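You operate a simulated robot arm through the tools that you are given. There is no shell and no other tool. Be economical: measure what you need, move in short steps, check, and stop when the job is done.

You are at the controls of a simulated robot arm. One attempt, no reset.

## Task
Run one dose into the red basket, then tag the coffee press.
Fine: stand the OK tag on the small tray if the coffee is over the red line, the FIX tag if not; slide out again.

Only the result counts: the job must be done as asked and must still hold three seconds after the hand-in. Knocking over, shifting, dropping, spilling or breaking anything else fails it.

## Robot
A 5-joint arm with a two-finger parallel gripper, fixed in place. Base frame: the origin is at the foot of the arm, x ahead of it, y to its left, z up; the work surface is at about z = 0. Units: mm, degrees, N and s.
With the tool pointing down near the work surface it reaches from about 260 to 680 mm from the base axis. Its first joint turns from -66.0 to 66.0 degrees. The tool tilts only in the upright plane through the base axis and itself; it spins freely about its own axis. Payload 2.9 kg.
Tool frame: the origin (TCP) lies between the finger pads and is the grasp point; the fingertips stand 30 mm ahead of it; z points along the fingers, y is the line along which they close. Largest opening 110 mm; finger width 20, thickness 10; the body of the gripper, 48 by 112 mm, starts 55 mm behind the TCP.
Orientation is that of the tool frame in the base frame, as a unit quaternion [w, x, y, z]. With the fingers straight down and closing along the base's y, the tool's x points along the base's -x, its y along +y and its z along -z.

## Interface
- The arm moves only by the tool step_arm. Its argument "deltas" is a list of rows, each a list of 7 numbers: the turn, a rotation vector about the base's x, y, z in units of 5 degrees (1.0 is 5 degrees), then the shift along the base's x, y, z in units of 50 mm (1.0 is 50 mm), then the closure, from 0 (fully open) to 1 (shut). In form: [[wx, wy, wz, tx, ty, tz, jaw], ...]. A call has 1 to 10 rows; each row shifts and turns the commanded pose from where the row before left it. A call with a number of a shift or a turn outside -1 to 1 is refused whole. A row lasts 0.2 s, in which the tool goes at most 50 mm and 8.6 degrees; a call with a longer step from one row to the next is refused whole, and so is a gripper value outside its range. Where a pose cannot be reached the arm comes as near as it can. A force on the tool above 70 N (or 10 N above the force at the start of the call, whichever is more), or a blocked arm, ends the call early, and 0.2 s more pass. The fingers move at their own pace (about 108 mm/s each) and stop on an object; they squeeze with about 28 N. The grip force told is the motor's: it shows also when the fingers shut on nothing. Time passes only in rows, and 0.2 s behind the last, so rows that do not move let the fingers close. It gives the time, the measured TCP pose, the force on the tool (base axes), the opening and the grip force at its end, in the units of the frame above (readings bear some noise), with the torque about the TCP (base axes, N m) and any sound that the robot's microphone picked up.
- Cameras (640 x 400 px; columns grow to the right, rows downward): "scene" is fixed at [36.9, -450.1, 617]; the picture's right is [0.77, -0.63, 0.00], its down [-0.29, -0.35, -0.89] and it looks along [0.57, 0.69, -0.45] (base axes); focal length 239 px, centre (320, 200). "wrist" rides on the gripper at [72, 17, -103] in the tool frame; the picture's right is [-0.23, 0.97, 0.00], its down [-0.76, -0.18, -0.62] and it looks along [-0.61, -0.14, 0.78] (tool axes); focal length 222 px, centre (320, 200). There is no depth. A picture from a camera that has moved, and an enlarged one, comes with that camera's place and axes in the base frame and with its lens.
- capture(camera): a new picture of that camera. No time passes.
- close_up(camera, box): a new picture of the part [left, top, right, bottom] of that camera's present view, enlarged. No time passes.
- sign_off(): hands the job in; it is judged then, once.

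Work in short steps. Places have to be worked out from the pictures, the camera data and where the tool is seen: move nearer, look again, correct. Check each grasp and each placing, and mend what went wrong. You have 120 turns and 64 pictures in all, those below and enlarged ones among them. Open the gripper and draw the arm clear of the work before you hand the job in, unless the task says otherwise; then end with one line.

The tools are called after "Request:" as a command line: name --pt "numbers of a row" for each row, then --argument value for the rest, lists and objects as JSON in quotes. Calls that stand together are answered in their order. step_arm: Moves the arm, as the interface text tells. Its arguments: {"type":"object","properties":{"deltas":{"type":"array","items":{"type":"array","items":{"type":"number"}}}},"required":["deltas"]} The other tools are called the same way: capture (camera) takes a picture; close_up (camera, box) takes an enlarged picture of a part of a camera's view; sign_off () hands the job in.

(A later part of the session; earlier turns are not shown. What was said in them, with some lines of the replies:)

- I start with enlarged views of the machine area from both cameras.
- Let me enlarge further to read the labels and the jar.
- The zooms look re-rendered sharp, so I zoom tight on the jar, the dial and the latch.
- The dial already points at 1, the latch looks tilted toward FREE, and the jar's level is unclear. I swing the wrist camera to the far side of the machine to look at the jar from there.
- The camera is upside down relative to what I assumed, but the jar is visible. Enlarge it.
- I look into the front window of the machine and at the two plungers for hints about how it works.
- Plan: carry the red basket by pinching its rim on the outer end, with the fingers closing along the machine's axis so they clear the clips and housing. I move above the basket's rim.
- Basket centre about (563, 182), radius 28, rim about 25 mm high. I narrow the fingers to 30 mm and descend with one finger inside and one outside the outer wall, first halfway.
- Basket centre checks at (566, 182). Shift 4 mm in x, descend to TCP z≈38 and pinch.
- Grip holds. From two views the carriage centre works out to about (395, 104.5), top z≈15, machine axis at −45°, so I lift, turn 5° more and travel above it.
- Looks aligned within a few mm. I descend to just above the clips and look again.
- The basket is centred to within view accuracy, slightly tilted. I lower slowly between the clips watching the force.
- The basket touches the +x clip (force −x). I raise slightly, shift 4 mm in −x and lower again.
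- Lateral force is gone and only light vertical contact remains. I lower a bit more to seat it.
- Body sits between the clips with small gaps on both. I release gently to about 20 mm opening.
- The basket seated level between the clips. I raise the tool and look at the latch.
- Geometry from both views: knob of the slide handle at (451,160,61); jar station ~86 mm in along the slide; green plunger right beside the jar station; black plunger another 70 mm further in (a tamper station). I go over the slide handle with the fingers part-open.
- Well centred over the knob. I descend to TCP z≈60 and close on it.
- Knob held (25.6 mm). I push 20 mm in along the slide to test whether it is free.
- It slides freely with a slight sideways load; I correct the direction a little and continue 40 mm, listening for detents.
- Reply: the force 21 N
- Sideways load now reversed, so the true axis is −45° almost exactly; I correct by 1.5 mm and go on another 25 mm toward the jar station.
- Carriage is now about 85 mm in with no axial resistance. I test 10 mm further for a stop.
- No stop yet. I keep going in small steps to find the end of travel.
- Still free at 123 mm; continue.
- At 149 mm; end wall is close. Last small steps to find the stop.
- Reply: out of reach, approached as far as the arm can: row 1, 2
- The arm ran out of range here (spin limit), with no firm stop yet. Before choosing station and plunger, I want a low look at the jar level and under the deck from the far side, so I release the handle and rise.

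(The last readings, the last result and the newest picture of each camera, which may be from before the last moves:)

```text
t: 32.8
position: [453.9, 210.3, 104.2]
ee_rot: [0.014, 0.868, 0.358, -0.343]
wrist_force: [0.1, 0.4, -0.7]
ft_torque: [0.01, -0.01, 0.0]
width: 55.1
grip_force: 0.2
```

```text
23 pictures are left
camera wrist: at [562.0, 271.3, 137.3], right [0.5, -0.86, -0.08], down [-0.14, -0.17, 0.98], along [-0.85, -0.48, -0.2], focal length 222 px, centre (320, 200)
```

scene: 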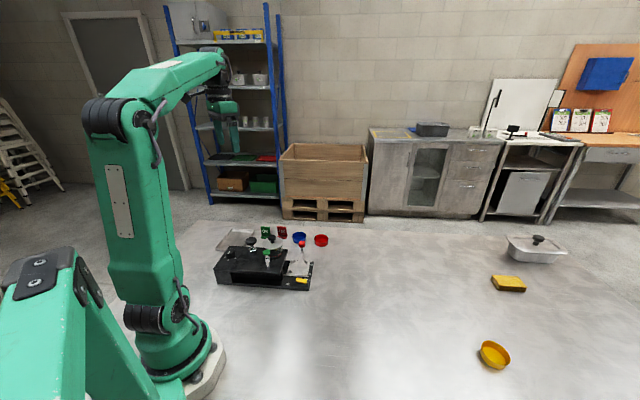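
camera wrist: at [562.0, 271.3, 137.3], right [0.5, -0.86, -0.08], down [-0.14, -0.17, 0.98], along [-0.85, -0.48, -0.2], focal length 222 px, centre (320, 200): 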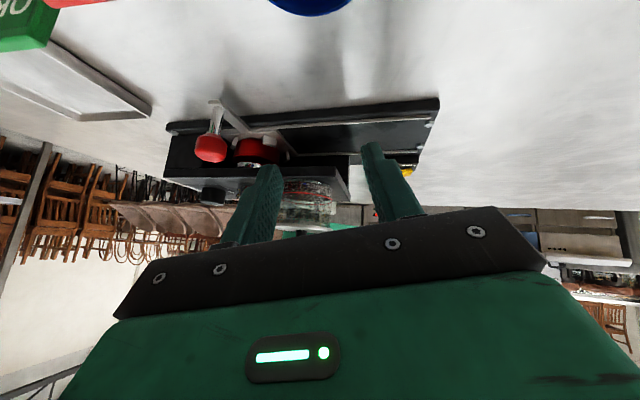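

A useful low view. I enlarge the jar and deck region.

Request:
close_up --camera "wrist" --box '[270, 165, 350, 225]'

Request:
step_arm --pt "0 0 0 0 0 -0.4 0.5" --pt "-0.423 0.906 0 0 0 -0.4 0.5" --pt "0 0 0 0 0 -0.4 0.5" --pt "0 0 0 0 0 0 0.5"

Request:
close_up --camera "wrist" --box '[130, 90, 410, 250]'

```text
6.67 times, centred on (310, 195) of wrist
camera zoom: at [562.0, 271.3, 137.3], right [0.5, -0.86, -0.08], down [-0.14, -0.17, 0.98], along [-0.85, -0.48, -0.2], focal length 1481 px, centre (387, 233)
```

zoom: 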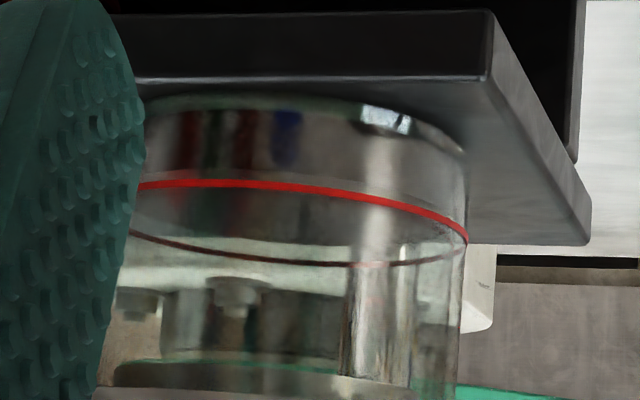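

```text
t: 33.8
position: [453.8, 210.0, 45.0]
ee_rot: [0.016, 0.854, 0.353, -0.383]
wrist_force: [0.1, -0.7, -0.5]
ft_torque: [0.02, 0.0, -0.02]
width: 54.9
grip_force: 0.0
```

```text
2.29 times, centred on (270, 170) of wrist
camera zoom: at [564.1, 272.2, 66.2], right [0.5, -0.86, -0.09], down [-0.06, -0.13, 0.99], along [-0.87, -0.49, -0.12], focal length 508 px, centre (434, 269)
```

zoom: 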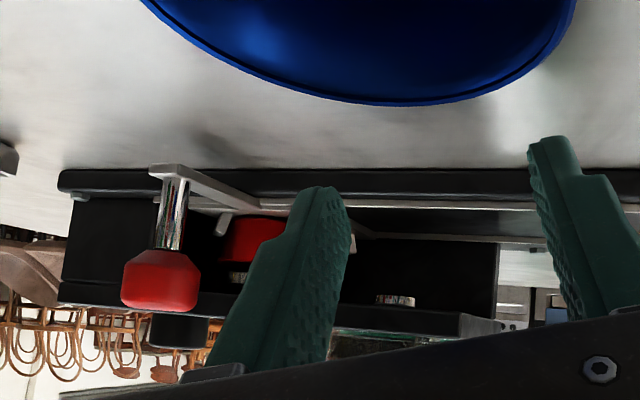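

Important findings: the jar is clear and the back of the red ring shows through it, and there are two fittings under the deck—one under the jar, one under the black plunger. I enlarge those fittings.

Request:
close_up --camera "wrist" --box '[215, 190, 335, 250]'

```text
5.33 times, centred on (275, 220) of wrist
camera zoom: at [564.1, 272.2, 66.2], right [0.5, -0.86, -0.09], down [-0.06, -0.13, 0.99], along [-0.87, -0.49, -0.12], focal length 1185 px, centre (560, 93)
```

zoom: 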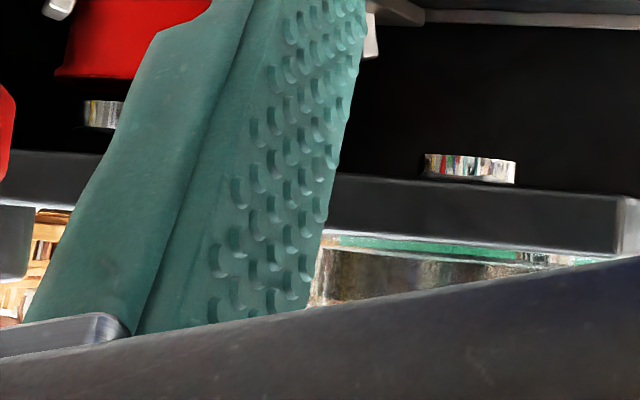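

The fitting under the jar is a spout in line with the green plunger; the one under the black plunger is its own press rod. So the dose goes at the jar station with the green plunger. I untilt, rise and return over the handle.

Request:
step_arm --pt "0.423 -0.906 0 0 0 0.4 0.5" --pt "0.423 -0.906 0 0 0 0.4 0.5" --pt "0.423 -0.906 0 0 0 0.4 0.5" --pt "0.423 -0.906 0 0 0 0.4 0.5" --pt "0.423 -0.906 0 0 0 0.4 0.5" --pt "0.423 -0.906 0 0 0 0.4 0.5" --pt "0.423 -0.906 0 0 0 0 0.5" --pt "0.423 -0.906 0 0 0 0 0.5" --pt "0.423 -0.906 0 0 0 0 0.5" --pt "0 0 0 0 0 0 0.5"

Request:
step_arm --pt "0 0 0 -0.54 0.29 0 0.5" --pt "0 0 0 -0.54 0.29 0 0.5" --pt "0 0 0 -0.54 0.29 0 0.5" --pt "0 0 0 -0.53 0.29 0 0.5" --pt "0 0 0 0 0 -0.9 0.5" --pt "0 0 0 0 0 0 0.5"

```text
t: 36.0
position: [453.6, 210.8, 165.5]
ee_rot: [-0.001, 0.924, 0.383, 0.001]
wrist_force: [-0.6, -0.3, -0.3]
ft_torque: [-0.02, 0.01, 0.01]
width: 55.2
grip_force: 0.1
```

```text
t: 37.4
position: [346.3, 268.5, 120.0]
ee_rot: [0.0, 0.923, 0.384, 0.0]
wrist_force: [-0.8, 0.7, -0.2]
ft_torque: [0.0, 0.0, -0.01]
width: 55.0
grip_force: 0.1
```

Over the handle again; descend, grip and pull back out about 63 mm to the jar station.

Request:
step_arm --pt "0 0 0 0 0 -0.6 0.5" --pt "0 0 0 0 0 -0.6 0.5" --pt "0 0 0 0 0 0 0.5" --pt "0 0 0 0 0 0 0.75" --pt "0 0 0 0 0 0 0.9" --pt "0 0 0 0 0 0 1"

Request:
step_arm --pt "0 0 0 0.1 -0.1 0 1" --pt "0 0 0 0.1 -0.1 0 1" --pt "0 0 0 0.1 -0.1 0 1" --pt "0 0 0 0.1 -0.1 0 1" --pt "0 0 0 0.1 -0.1 0 1" --pt "0 0 0 0.1 -0.1 0 1" --pt "0 0 0 0.1 -0.1 0 1" --pt "0 0 0 0.1 -0.1 0 1" --pt "0 0 0 0.1 -0.1 0 1" --pt "0 0 0 0 0 0 1"

```text
t: 38.8
position: [346.9, 267.3, 59.2]
ee_rot: [0.0, 0.924, 0.384, 0.0]
wrist_force: [1.2, 0.6, -5.2]
ft_torque: [0.19, -0.26, 0.12]
width: 25.5
grip_force: 45.2
```

```text
t: 41.0
position: [390.5, 223.3, 59.9]
ee_rot: [0.0, 0.924, 0.383, -0.003]
wrist_force: [-7.8, -12.0, -12.7]
ft_torque: [0.04, 0.02, 0.04]
width: 25.7
grip_force: 45.4
```

Carriage is at 86 mm travel, under the jar. I release, rise, close the fingers and go above the green plunger.

Request:
step_arm --pt "0 0 0 0 0 0 0.7" --pt "0 0 0 0 0 0 0.5" --pt "0 0 0 0 0 0.7 0.5" --pt "0 0 0 0 0 1 0.5" --pt "0 0 0 0 0 1 0.7" --pt "0 0 0 0 0 1 1" --pt "0 0 0 -0.68 -0.715 0 1" --pt "0 0 0 -0.68 -0.715 0 1" --pt "0 0 0 -0.69 -0.715 0 1" --pt "0 0 0 0 0 0 1"

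Request:
close_up --camera "scene" --box '[225, 205, 315, 295]'

Request:
capture --camera "wrist"

```text
t: 43.2
position: [288.6, 115.4, 244.6]
ee_rot: [0.0, 0.924, 0.383, 0.0]
wrist_force: [0.0, -0.5, 0.9]
ft_torque: [0.0, 0.02, 0.02]
width: 0.1
grip_force: 28.0
```

```text
4.44 times, centred on (270, 250) of scene
camera zoom: at [36.8, -450.1, 617.0], right [0.77, -0.63, 0.0], down [-0.29, -0.35, -0.89], along [0.57, 0.69, -0.45], focal length 1061 px, centre (542, -22)
```

zoom: 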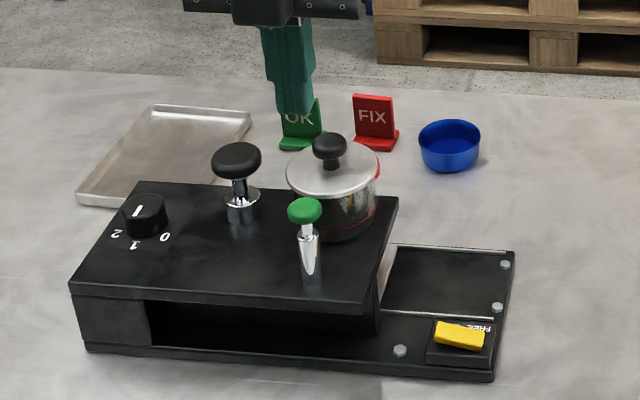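

```text
18 pictures are left
camera wrist: at [352.0, 154.9, 349.2], right [0.53, -0.85, 0.0], down [-0.66, -0.41, 0.62], along [-0.53, -0.33, -0.78], focal length 222 px, centre (320, 200)
```

wrist: 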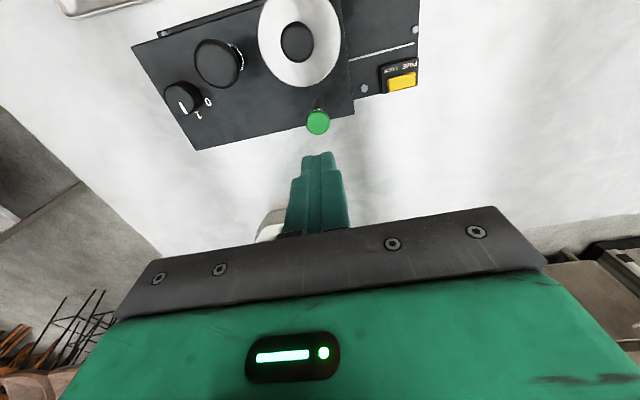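

Aligned with the green cap (287,115,135). I descend to just above and press in small steps, listening.

Request:
step_arm --pt "0 0 0 -0.03 0 -0.7 1" --pt "0 0 0 0 0 -0.6 1" --pt "0 0 0 0 0 -0.1 1" --pt "0 0 0 0 0 -0.1 1" --pt "0 0 0 0 0 0 1"

```text
t: 44.4
position: [286.4, 115.0, 171.0]
ee_rot: [0.0, 0.924, 0.382, 0.0]
wrist_force: [0.5, -0.3, 0.0]
ft_torque: [-0.03, 0.02, 0.01]
width: 0.0
grip_force: 28.4
```

Request:
step_arm --pt "0 0 0 0 0 -0.08 1" --pt "0 0 0 0 0 -0.08 1" --pt "0 0 0 0 0 0 1"

Request:
close_up --camera "scene" --box '[245, 235, 295, 275]'

```text
t: 45.2
position: [286.7, 116.7, 162.5]
ee_rot: [0.0, 0.924, 0.383, -0.001]
wrist_force: [0.1, 0.0, 1.5]
ft_torque: [0.0, 0.0, -0.03]
width: 0.0
grip_force: 27.8
```

```text
10.00 times, centred on (270, 255) of scene
camera zoom: at [36.9, -450.1, 617.0], right [0.77, -0.63, 0.0], down [-0.29, -0.35, -0.89], along [0.57, 0.69, -0.45], focal length 2387 px, centre (820, -350)
```

zoom: 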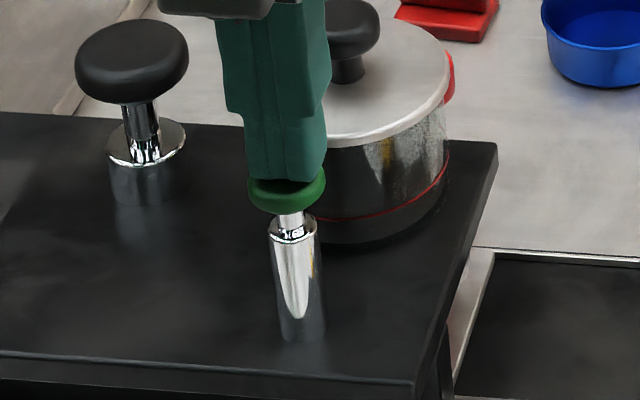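

Contact with the cap; rod still shows a few mm. I press on.

Request:
step_arm --pt "0 0 0 0 0 -0.08 1" --pt "0 0 0 0 0 0 1"

Request:
step_arm --pt "0 0 0 0 0 -0.08 1" --pt "0 0 0 0 0 0 1"

```text
t: 45.8
position: [287.5, 115.2, 158.9]
ee_rot: [0.0, 0.924, 0.382, 0.0]
wrist_force: [0.8, 0.0, 1.8]
ft_torque: [-0.01, -0.02, -0.01]
width: 0.0
grip_force: 27.6
heard: click
```

```text
t: 46.4
position: [287.0, 116.5, 154.9]
ee_rot: [0.0, 0.924, 0.382, 0.0]
wrist_force: [-7.5, -1.0, 20.1]
ft_torque: [0.01, 0.22, -0.06]
width: 0.0
grip_force: 27.8
```

A click was heard and it bottomed out. I release upward and look at the state.

Request:
step_arm --pt "0 0 0 0 0 0.2 1" --pt "0 0 0 0 0 0.6 1" --pt "0 0 0 0 0 1 1" --pt "0 0 0 0 0 0 1" --pt "0 0 0 0 0 0 1"

Request:
close_up --camera "scene" --box '[225, 225, 305, 290]'

```text
t: 47.6
position: [287.8, 117.7, 243.3]
ee_rot: [0.001, 0.924, 0.383, 0.0]
wrist_force: [0.6, -0.8, 0.8]
ft_torque: [-0.03, -0.02, 0.0]
width: 0.2
grip_force: 27.7
```

```text
6.15 times, centred on (265, 258) of scene
camera zoom: at [36.9, -450.1, 617.0], right [0.77, -0.63, 0.0], down [-0.29, -0.35, -0.89], along [0.57, 0.69, -0.45], focal length 1469 px, centre (658, -154)
```

zoom: 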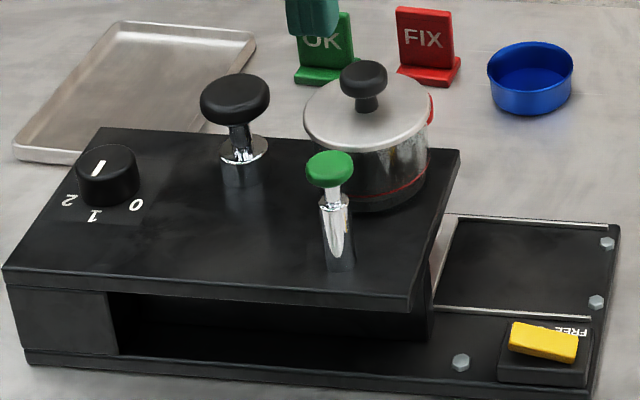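

The green plunger sprang back. I return to the handle to slide out and inspect the basket.

Request:
step_arm --pt "0 0 0 0.68 0.7 0 0.8" --pt "0 0 0 0.68 0.7 0 0.5" --pt "0 0 0 0.7 0.7 0 0.5" --pt "0 0 0 0 0 -0.9 0.5" --pt "0 0 0 0 0 -1 0.5" --pt "0 0 0 0 0 -0.9 0.5" --pt "0 0 0 0 0 -0.86 0.5" --pt "0 0 0 0 0 0 0.5" --pt "0 0 0 0 0 0 0.75" --pt "0 0 0 0 0 0 1"

Request:
step_arm --pt "0 0 0 0 0 0 1" --pt "0 0 0 0.1 -0.1 0 1" --pt "0 0 0 0.13 -0.13 0 1" --pt "0 0 0 0.13 -0.13 0 1" --pt "0 0 0 0.13 -0.13 0 1" --pt "0 0 0 0.13 -0.13 0 1" --pt "0 0 0 0.13 -0.13 0 1" --pt "0 0 0 0.13 -0.13 0 1" --pt "0 0 0 0.13 -0.13 0 1" --pt "0 0 0 0.13 -0.13 0 1"

Request:
close_up --camera "scene" --box '[265, 235, 325, 290]'

```text
t: 49.8
position: [389.9, 221.0, 62.4]
ee_rot: [0.0, 0.924, 0.383, 0.0]
wrist_force: [1.7, 1.1, -6.9]
ft_torque: [0.22, -0.24, -0.04]
width: 25.5
grip_force: 45.1
```

```text
t: 52.0
position: [447.6, 163.9, 61.8]
ee_rot: [0.0, 0.924, 0.383, -0.001]
wrist_force: [-15.7, -15.8, 23.1]
ft_torque: [-0.02, 0.0, -0.02]
width: 25.4
grip_force: 45.3
```

```text
7.27 times, centred on (295, 262) of scene
camera zoom: at [36.7, -450.2, 617.0], right [0.77, -0.64, 0.0], down [-0.29, -0.35, -0.89], along [0.57, 0.69, -0.45], focal length 1736 px, centre (502, -254)
```

zoom: 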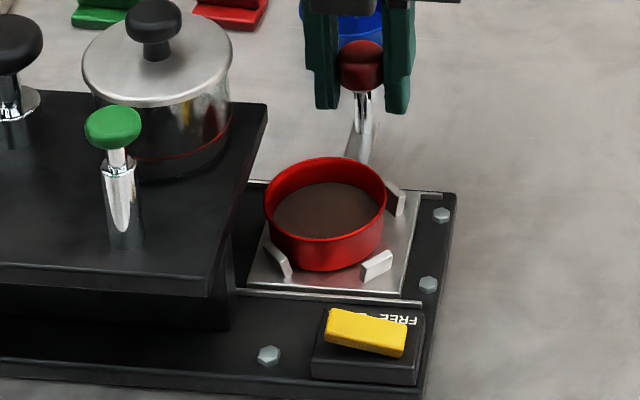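

The basket now holds coffee. I slide the last few mm to the fully-out position, then release.

Request:
step_arm --pt "0 0 0 0.05 -0.08 0 1" --pt "0 0 0 0.03 -0.04 0 1" --pt "0 0 0 0 0 0 1"

Request:
step_arm --pt "0 0 0 0 0 0 0.7" --pt "0 0 0 0 0 0 0.5" --pt "0 0 0 0 0 0.5 0.5" --pt "0 0 0 0 0 0.8 0.5" --pt "0 0 0 0 0 1 0.5" --pt "0 0 0 0 0 0 0.5"

Request:
close_up --camera "scene" --box '[245, 225, 325, 295]'

```text
t: 52.8
position: [451.0, 160.3, 61.9]
ee_rot: [0.001, 0.923, 0.385, 0.0]
wrist_force: [-27.2, 28.0, 19.3]
ft_torque: [0.68, -0.21, 0.03]
width: 25.5
grip_force: 45.2
```

```text
t: 54.2
position: [451.4, 157.8, 177.0]
ee_rot: [0.0, 0.924, 0.383, 0.0]
wrist_force: [-0.3, 0.0, -0.3]
ft_torque: [0.02, 0.01, -0.05]
width: 55.1
grip_force: 0.1
```

```text
5.71 times, centred on (285, 260) of scene
camera zoom: at [36.8, -450.1, 617.0], right [0.77, -0.63, 0.0], down [-0.29, -0.35, -0.89], along [0.57, 0.69, -0.45], focal length 1364 px, centre (520, -143)
```

zoom: 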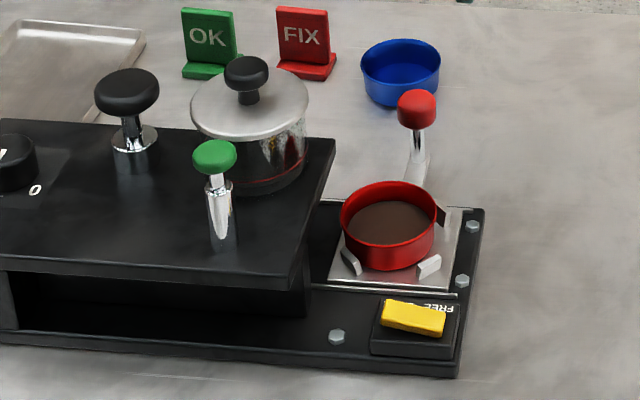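

Carriage is at its outer stop with the filled basket. I now re-check the jar's level from a low side view after the dose, staying further out from the knob.

Request:
step_arm --pt "0 0 0 0.39 0.72 0 0.2" --pt "0 0 0 0.39 0.72 0 0" --pt "-0.423 0.906 0 0 0 -0.2 0" --pt "-0.423 0.906 0 0 0 -0.2 0" --pt "-0.423 0.906 0 0 0 -0.2 0" --pt "-0.423 0.906 0 0 0 -0.2 0" --pt "-0.423 0.906 0 0 0 -0.2 0" --pt "-0.423 0.906 0 0 0 -0.2 0" --pt "-0.423 0.906 0 0 0 -0.2 0" --pt "-0.423 0.906 0 0 0 -0.2 0"

Request:
step_arm --pt "-0.423 0.906 0 0 0 -0.2 0" --pt "0 0 0 0 0 0 0"

Request:
close_up --camera "wrist" --box '[230, 150, 350, 230]'

```text
t: 56.4
position: [489.1, 229.1, 96.9]
ee_rot: [0.016, 0.868, 0.359, -0.343]
wrist_force: [0.8, -0.4, -0.6]
ft_torque: [-0.02, -0.01, 0.01]
width: 110.0
grip_force: 0.1
```

```text
t: 57.0
position: [485.6, 227.3, 86.6]
ee_rot: [0.018, 0.854, 0.355, -0.38]
wrist_force: [0.2, 0.0, 0.1]
ft_torque: [0.0, 0.0, 0.02]
width: 110.0
grip_force: 0.0
out of reach, approached as far as the arm can: row 1
```

```text
5.00 times, centred on (290, 190) of wrist
camera zoom: at [595.0, 289.2, 107.7], right [0.5, -0.86, -0.08], down [-0.06, -0.13, 0.99], along [-0.87, -0.49, -0.12], focal length 1111 px, centre (470, 250)
```

zoom: 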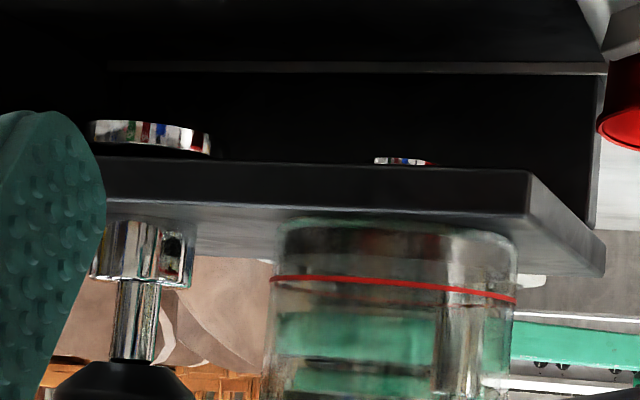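

Between the ring and the see-through part there is a thin band I must resolve; enlarge the jar.

Request:
close_up --camera "wrist" --box '[276, 190, 338, 230]'

```text
10.00 times, centred on (307, 210) of wrist
camera zoom: at [595.0, 289.2, 107.7], right [0.5, -0.86, -0.08], down [-0.06, -0.13, 0.99], along [-0.87, -0.49, -0.12], focal length 2221 px, centre (450, 100)
```

zoom: 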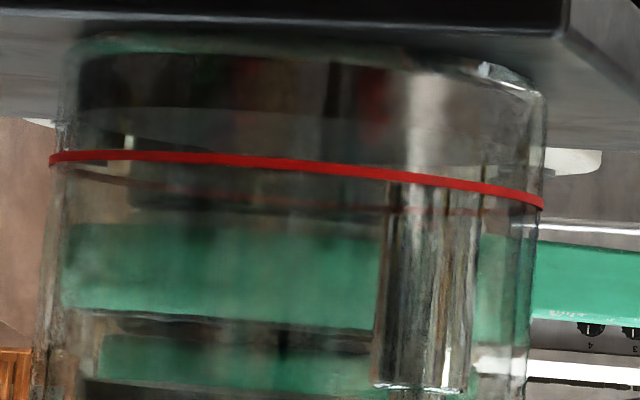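

Coffee's surface lies clearly below the red ring, so it is the FIX tag. I untilt, rise, and go look at the FIX tag from above.

Request:
step_arm --pt "0.423 -0.906 0 0 0 0.3 0" --pt "0.423 -0.906 0 0 0 0.3 0" --pt "0.423 -0.906 0 0 0 0.3 0" --pt "0.423 -0.906 0 0 0 0.3 0" --pt "0.423 -0.906 0 0 0 0.3 0" --pt "0.423 -0.906 0 0 0 0.3 0" --pt "0.423 -0.906 0 0 0 0.3 0" --pt "0.423 -0.906 0 0 0 0.3 0" --pt "0.423 -0.906 0 0 0 0.3 0" --pt "0 0 0 0 0 0 0"

Request:
step_arm --pt "0 0 0 -0.25 0.6 0 0" --pt "0 0 0 -0.25 0.6 0 0" --pt "0 0 0 0 0 0 0"

Request:
capture --camera "wrist"

```text
t: 59.2
position: [485.2, 227.6, 222.0]
ee_rot: [0.0, 0.924, 0.382, 0.001]
wrist_force: [-1.0, 0.0, 0.4]
ft_torque: [-0.01, 0.01, 0.02]
width: 110.2
grip_force: 0.2
```

```text
t: 60.0
position: [460.3, 288.4, 221.5]
ee_rot: [0.0, 0.924, 0.382, 0.0]
wrist_force: [-0.1, -0.1, 0.4]
ft_torque: [0.02, 0.0, 0.05]
width: 110.0
grip_force: 0.1
```

```text
11 pictures are left
camera wrist: at [524.0, 328.6, 325.0], right [0.53, -0.85, 0.0], down [-0.66, -0.41, 0.62], along [-0.53, -0.33, -0.78], focal length 222 px, centre (320, 200)
```

wrist: 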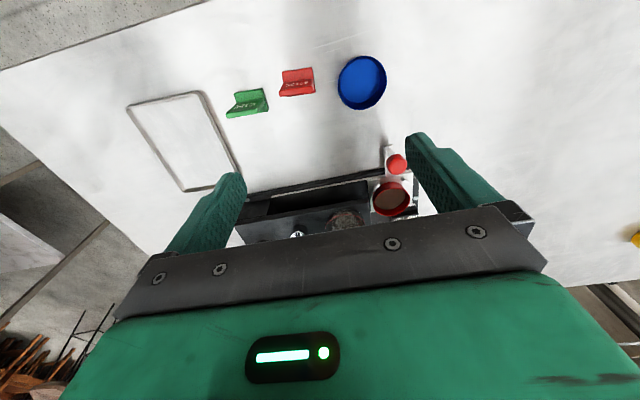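

Request:
close_up --camera "wrist" --box '[260, 50, 340, 110]'

Request:
close_up --camera "scene" --box '[255, 215, 305, 255]'

```text
6.67 times, centred on (300, 80) of wrist
camera zoom: at [524.0, 328.6, 325.0], right [0.53, -0.85, 0.0], down [-0.66, -0.41, 0.62], along [-0.53, -0.33, -0.78], focal length 1481 px, centre (453, 1000)
```

zoom: 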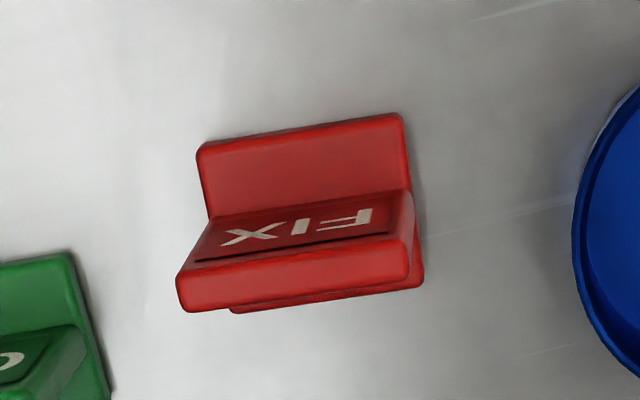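

```text
10.00 times, centred on (280, 235) of scene
camera zoom: at [36.9, -450.1, 617.0], right [0.77, -0.63, 0.0], down [-0.29, -0.35, -0.89], along [0.57, 0.69, -0.45], focal length 2387 px, centre (720, -150)
```

zoom: 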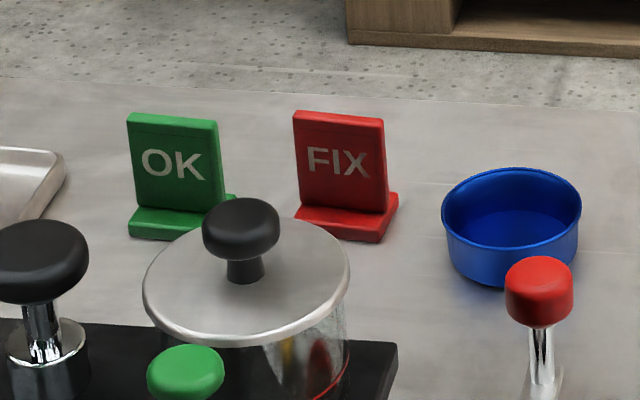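

Tag top is at about (459, 317), 58 mm tall, plate width along −50°. I'll grip it across its thickness (spin −50°), so I turn the tool 85° above it with the fingers half-open.

Request:
step_arm --pt "0 0 1 0 0.06 0 0.5" --pt "0 0 1 0 0.06 0 0.5" --pt "0 0 1 0 0.06 0 0.5" --pt "0 0 1 0 0.06 0 0.5" --pt "0 0 1 0 0.06 0 0.5" --pt "0 0 1 0 0.06 0 0.5" --pt "0 0 1 0 0.06 0 0.5" --pt "0 0 1 0 0.06 0 0.5" --pt "0 0 1 0 0.06 0 0.5" --pt "0 0 1 0 0.03 0 0.5"

Request:
step_arm --pt "0 0 1 0 0 0 0.5" --pt "0 0 1 0 0 0 0.5" --pt "0 0 1 0 0 0 0.5" --pt "0 0 1 0 0 -0.4 0.5" --pt "0 0 1 0 0 -0.5 0.5" --pt "0 0 1 0 0 -0.5 0.5" --pt "0 0 1 0 0 -0.4 0.5" --pt "0 0 0 0 0 0 0.5"

Request:
capture --camera "wrist"

Request:
close_up --camera "scene" --box '[250, 195, 310, 245]'

```text
t: 62.2
position: [459.9, 316.1, 220.7]
ee_rot: [-0.001, 0.675, 0.738, 0.0]
wrist_force: [-0.2, 0.1, 0.0]
ft_torque: [-0.02, 0.0, -0.02]
width: 55.0
grip_force: 0.0
```

```text
t: 64.0
position: [459.8, 316.8, 130.1]
ee_rot: [0.0, 0.422, 0.907, 0.001]
wrist_force: [0.8, 0.1, 0.0]
ft_torque: [0.02, 0.03, -0.01]
width: 55.0
grip_force: 0.0
```

```text
8 pictures are left
camera wrist: at [426.8, 383.6, 234.1], right [0.89, 0.45, 0.0], down [0.35, -0.7, 0.62], along [0.28, -0.56, -0.78], focal length 222 px, centre (320, 200)
```

wrist: 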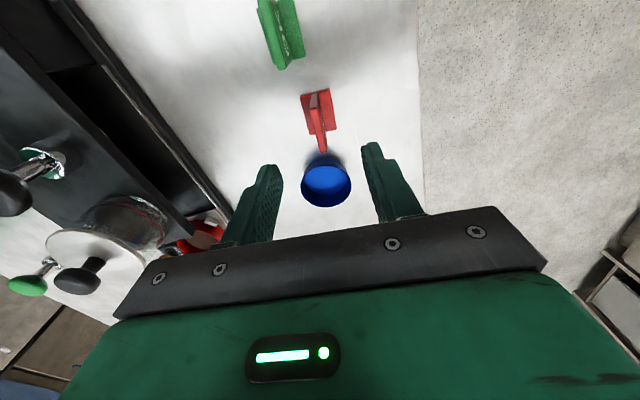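

```text
8.00 times, centred on (280, 220) of scene
camera zoom: at [36.9, -450.1, 617.0], right [0.77, -0.63, 0.0], down [-0.29, -0.35, -0.89], along [0.57, 0.69, -0.45], focal length 1910 px, centre (640, 40)
```

zoom: 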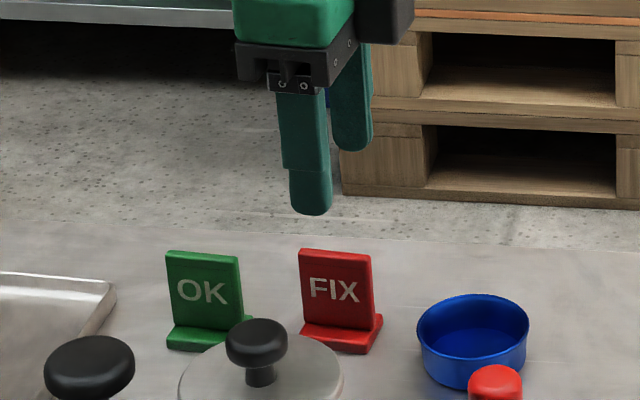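

I enlarge the tag in the wrist view to centre accurately before descending.

Request:
close_up --camera "wrist" --box '[280, 75, 370, 165]'

```text
4.44 times, centred on (325, 120) of wrist
camera zoom: at [426.8, 383.6, 234.1], right [0.89, 0.45, 0.0], down [0.35, -0.7, 0.62], along [0.28, -0.56, -0.78], focal length 987 px, centre (298, 556)
```

zoom: 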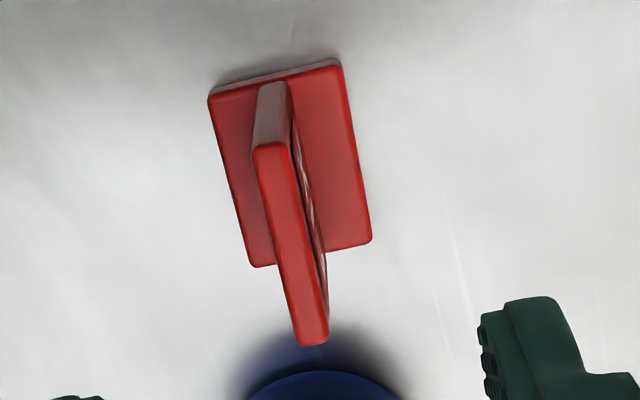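

Tag centre is (457, 320.5) and aligned with the closing line. I shift a few mm, descend to TCP z≈47 and close.

Request:
step_arm --pt "0 0 0 -0.05 0.07 -0.5 0.5" --pt "0 0 0 0 0 -0.6 0.5" --pt "0 0 0 0 0 -0.56 0.5" --pt "0 0 0 0 0 0 0.5" --pt "0 0 0 0 0 0 0.7" --pt "0 0 0 0 0 0 0.85" --pt "0 0 0 0 0 0 1" --pt "0 0 0 0 0 0 1"

```text
t: 65.8
position: [458.7, 319.0, 47.9]
ee_rot: [-0.001, 0.423, 0.906, 0.0]
wrist_force: [0.5, 0.5, 0.2]
ft_torque: [0.0, 0.02, 0.0]
width: 6.3
grip_force: 27.8
```

Tag gripped (6.3 mm). I lift 100 mm and carry it over the silver tray's centre, about (291, 420).

Request:
step_arm --pt "0 0 0 0 0 0.4 1" --pt "0 0 0 0 0 0.8 1" --pt "0 0 0 0 0 0.8 1" --pt "0 0 0 -0.664 0.4 0 1" --pt "0 0 0 -0.664 0.4 0 1" --pt "0 0 0 -0.664 0.4 0 1" --pt "0 0 0 -0.664 0.4 0 1" --pt "0 0 0 -0.664 0.4 0 1" --pt "0 0 0 0 0 -0.8 1" --pt "0 0 0 0 0 0 1"

Request:
close_up --camera "scene" --box '[200, 190, 300, 260]'

```text
t: 68.0
position: [293.4, 420.8, 107.9]
ee_rot: [0.0, 0.422, 0.907, 0.0]
wrist_force: [0.2, 0.2, -0.4]
ft_torque: [-0.03, -0.01, 0.01]
width: 6.2
grip_force: 28.2
```

```text
5.71 times, centred on (250, 225) of scene
camera zoom: at [36.9, -450.1, 617.0], right [0.77, -0.63, 0.0], down [-0.29, -0.35, -0.89], along [0.57, 0.69, -0.45], focal length 1364 px, centre (720, 57)
```

zoom: 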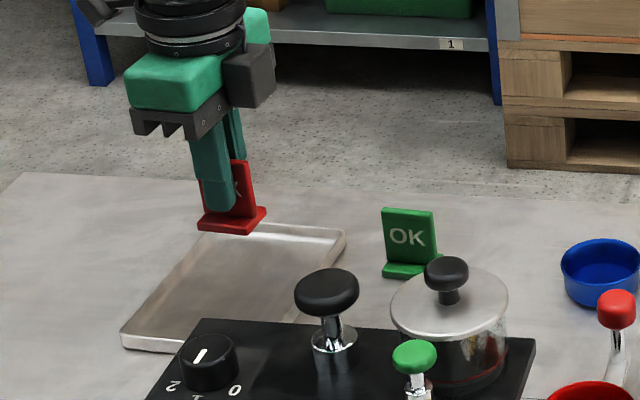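

Above the tray centre. I lower in steps until contact.

Request:
step_arm --pt "0 0 0 0 0 -0.5 1" --pt "0 0 0 0 0 -0.46 1" --pt "0 0 0 0 0 -0.06 1" --pt "0 0 0 0 0 -0.04 1" --pt "0 0 0 0 0 0 1"

```text
t: 69.2
position: [291.2, 419.3, 53.5]
ee_rot: [0.0, 0.422, 0.907, 0.0]
wrist_force: [0.1, 0.4, -0.8]
ft_torque: [0.0, 0.03, 0.06]
width: 6.0
grip_force: 28.2
```

Request:
step_arm --pt "0 0 0 0 0 -0.03 1" --pt "0 0 0 0 0 0 1"

Request:
step_arm --pt "0 0 0 0 0 -0.02 1" --pt "0 0 0 0 0 0 1"

```text
t: 69.8
position: [292.0, 420.8, 52.9]
ee_rot: [0.0, 0.422, 0.906, 0.001]
wrist_force: [0.4, -0.5, -0.6]
ft_torque: [0.02, -0.01, 0.0]
width: 6.2
grip_force: 28.4
```

```text
t: 70.4
position: [291.9, 419.8, 51.5]
ee_rot: [-0.001, 0.423, 0.906, -0.001]
wrist_force: [-0.9, -0.6, -1.1]
ft_torque: [0.0, 0.02, -0.01]
width: 6.4
grip_force: 28.2
```

No contact yet; continue 1 mm at a time.

Request:
step_arm --pt "0 0 0 0 0 -0.02 1" --pt "0 0 0 0 0 0 1"

Request:
step_arm --pt "0 0 0 0 0 -0.02 1" --pt "0 0 0 0 0 0 1"

```text
t: 71.0
position: [292.6, 419.4, 53.5]
ee_rot: [0.0, 0.423, 0.906, 0.0]
wrist_force: [0.0, -1.1, 3.8]
ft_torque: [-0.06, 0.01, 0.02]
width: 6.5
grip_force: 27.4
```

```text
t: 71.6
position: [291.7, 419.5, 51.6]
ee_rot: [0.0, 0.422, 0.906, 0.002]
wrist_force: [-2.6, -5.4, 21.3]
ft_torque: [-0.25, 0.07, -0.01]
width: 6.2
grip_force: 27.8
```

Contact with the tray floor. I open the fingers evenly and lift straight up.

Request:
step_arm --pt "0 0 0 0 0 0.02 1" --pt "0 0 0 0 0 0 0.9" --pt "0 0 0 0 0 0 0.7" --pt "0 0 0 0 0 0 0.6" --pt "0 0 0 0 0 0.5 0.6" --pt "0 0 0 0 0 1 0.6" --pt "0 0 0 0 0 1 0.6" --pt "0 0 0 0 0 1 0.6" --pt "0 0 0 0 0 1 0.6" --pt "0 0 0 0 0 0 0.6"

Request:
close_up --camera "scene" --box '[205, 205, 335, 300]'

```text
t: 73.8
position: [290.7, 420.5, 276.9]
ee_rot: [0.0, 0.423, 0.906, 0.0]
wrist_force: [0.0, 0.4, 0.3]
ft_torque: [0.01, -0.03, 0.01]
width: 44.1
grip_force: 0.1
```

```text
4.21 times, centred on (270, 252) of scene
camera zoom: at [36.9, -450.1, 617.0], right [0.77, -0.63, 0.0], down [-0.29, -0.35, -0.89], along [0.57, 0.69, -0.45], focal length 1005 px, centre (530, -21)
```

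zoom: 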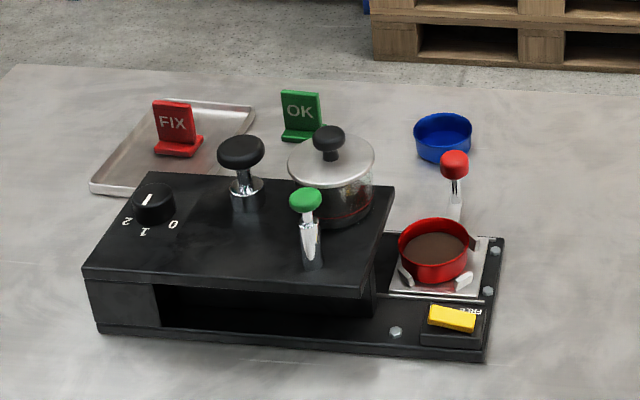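

The FIX tag stands upright on the tray, the carriage is fully out with the dosed red basket, and the arm is clear with open fingers. I hand in.

Request:
sign_off

```text
The job is handed in.
```

I ran one dose into the red basket and slid it back out. The coffee was below the red line, so I stood the FIX tag on the silver tray, which I took to be the small tray.
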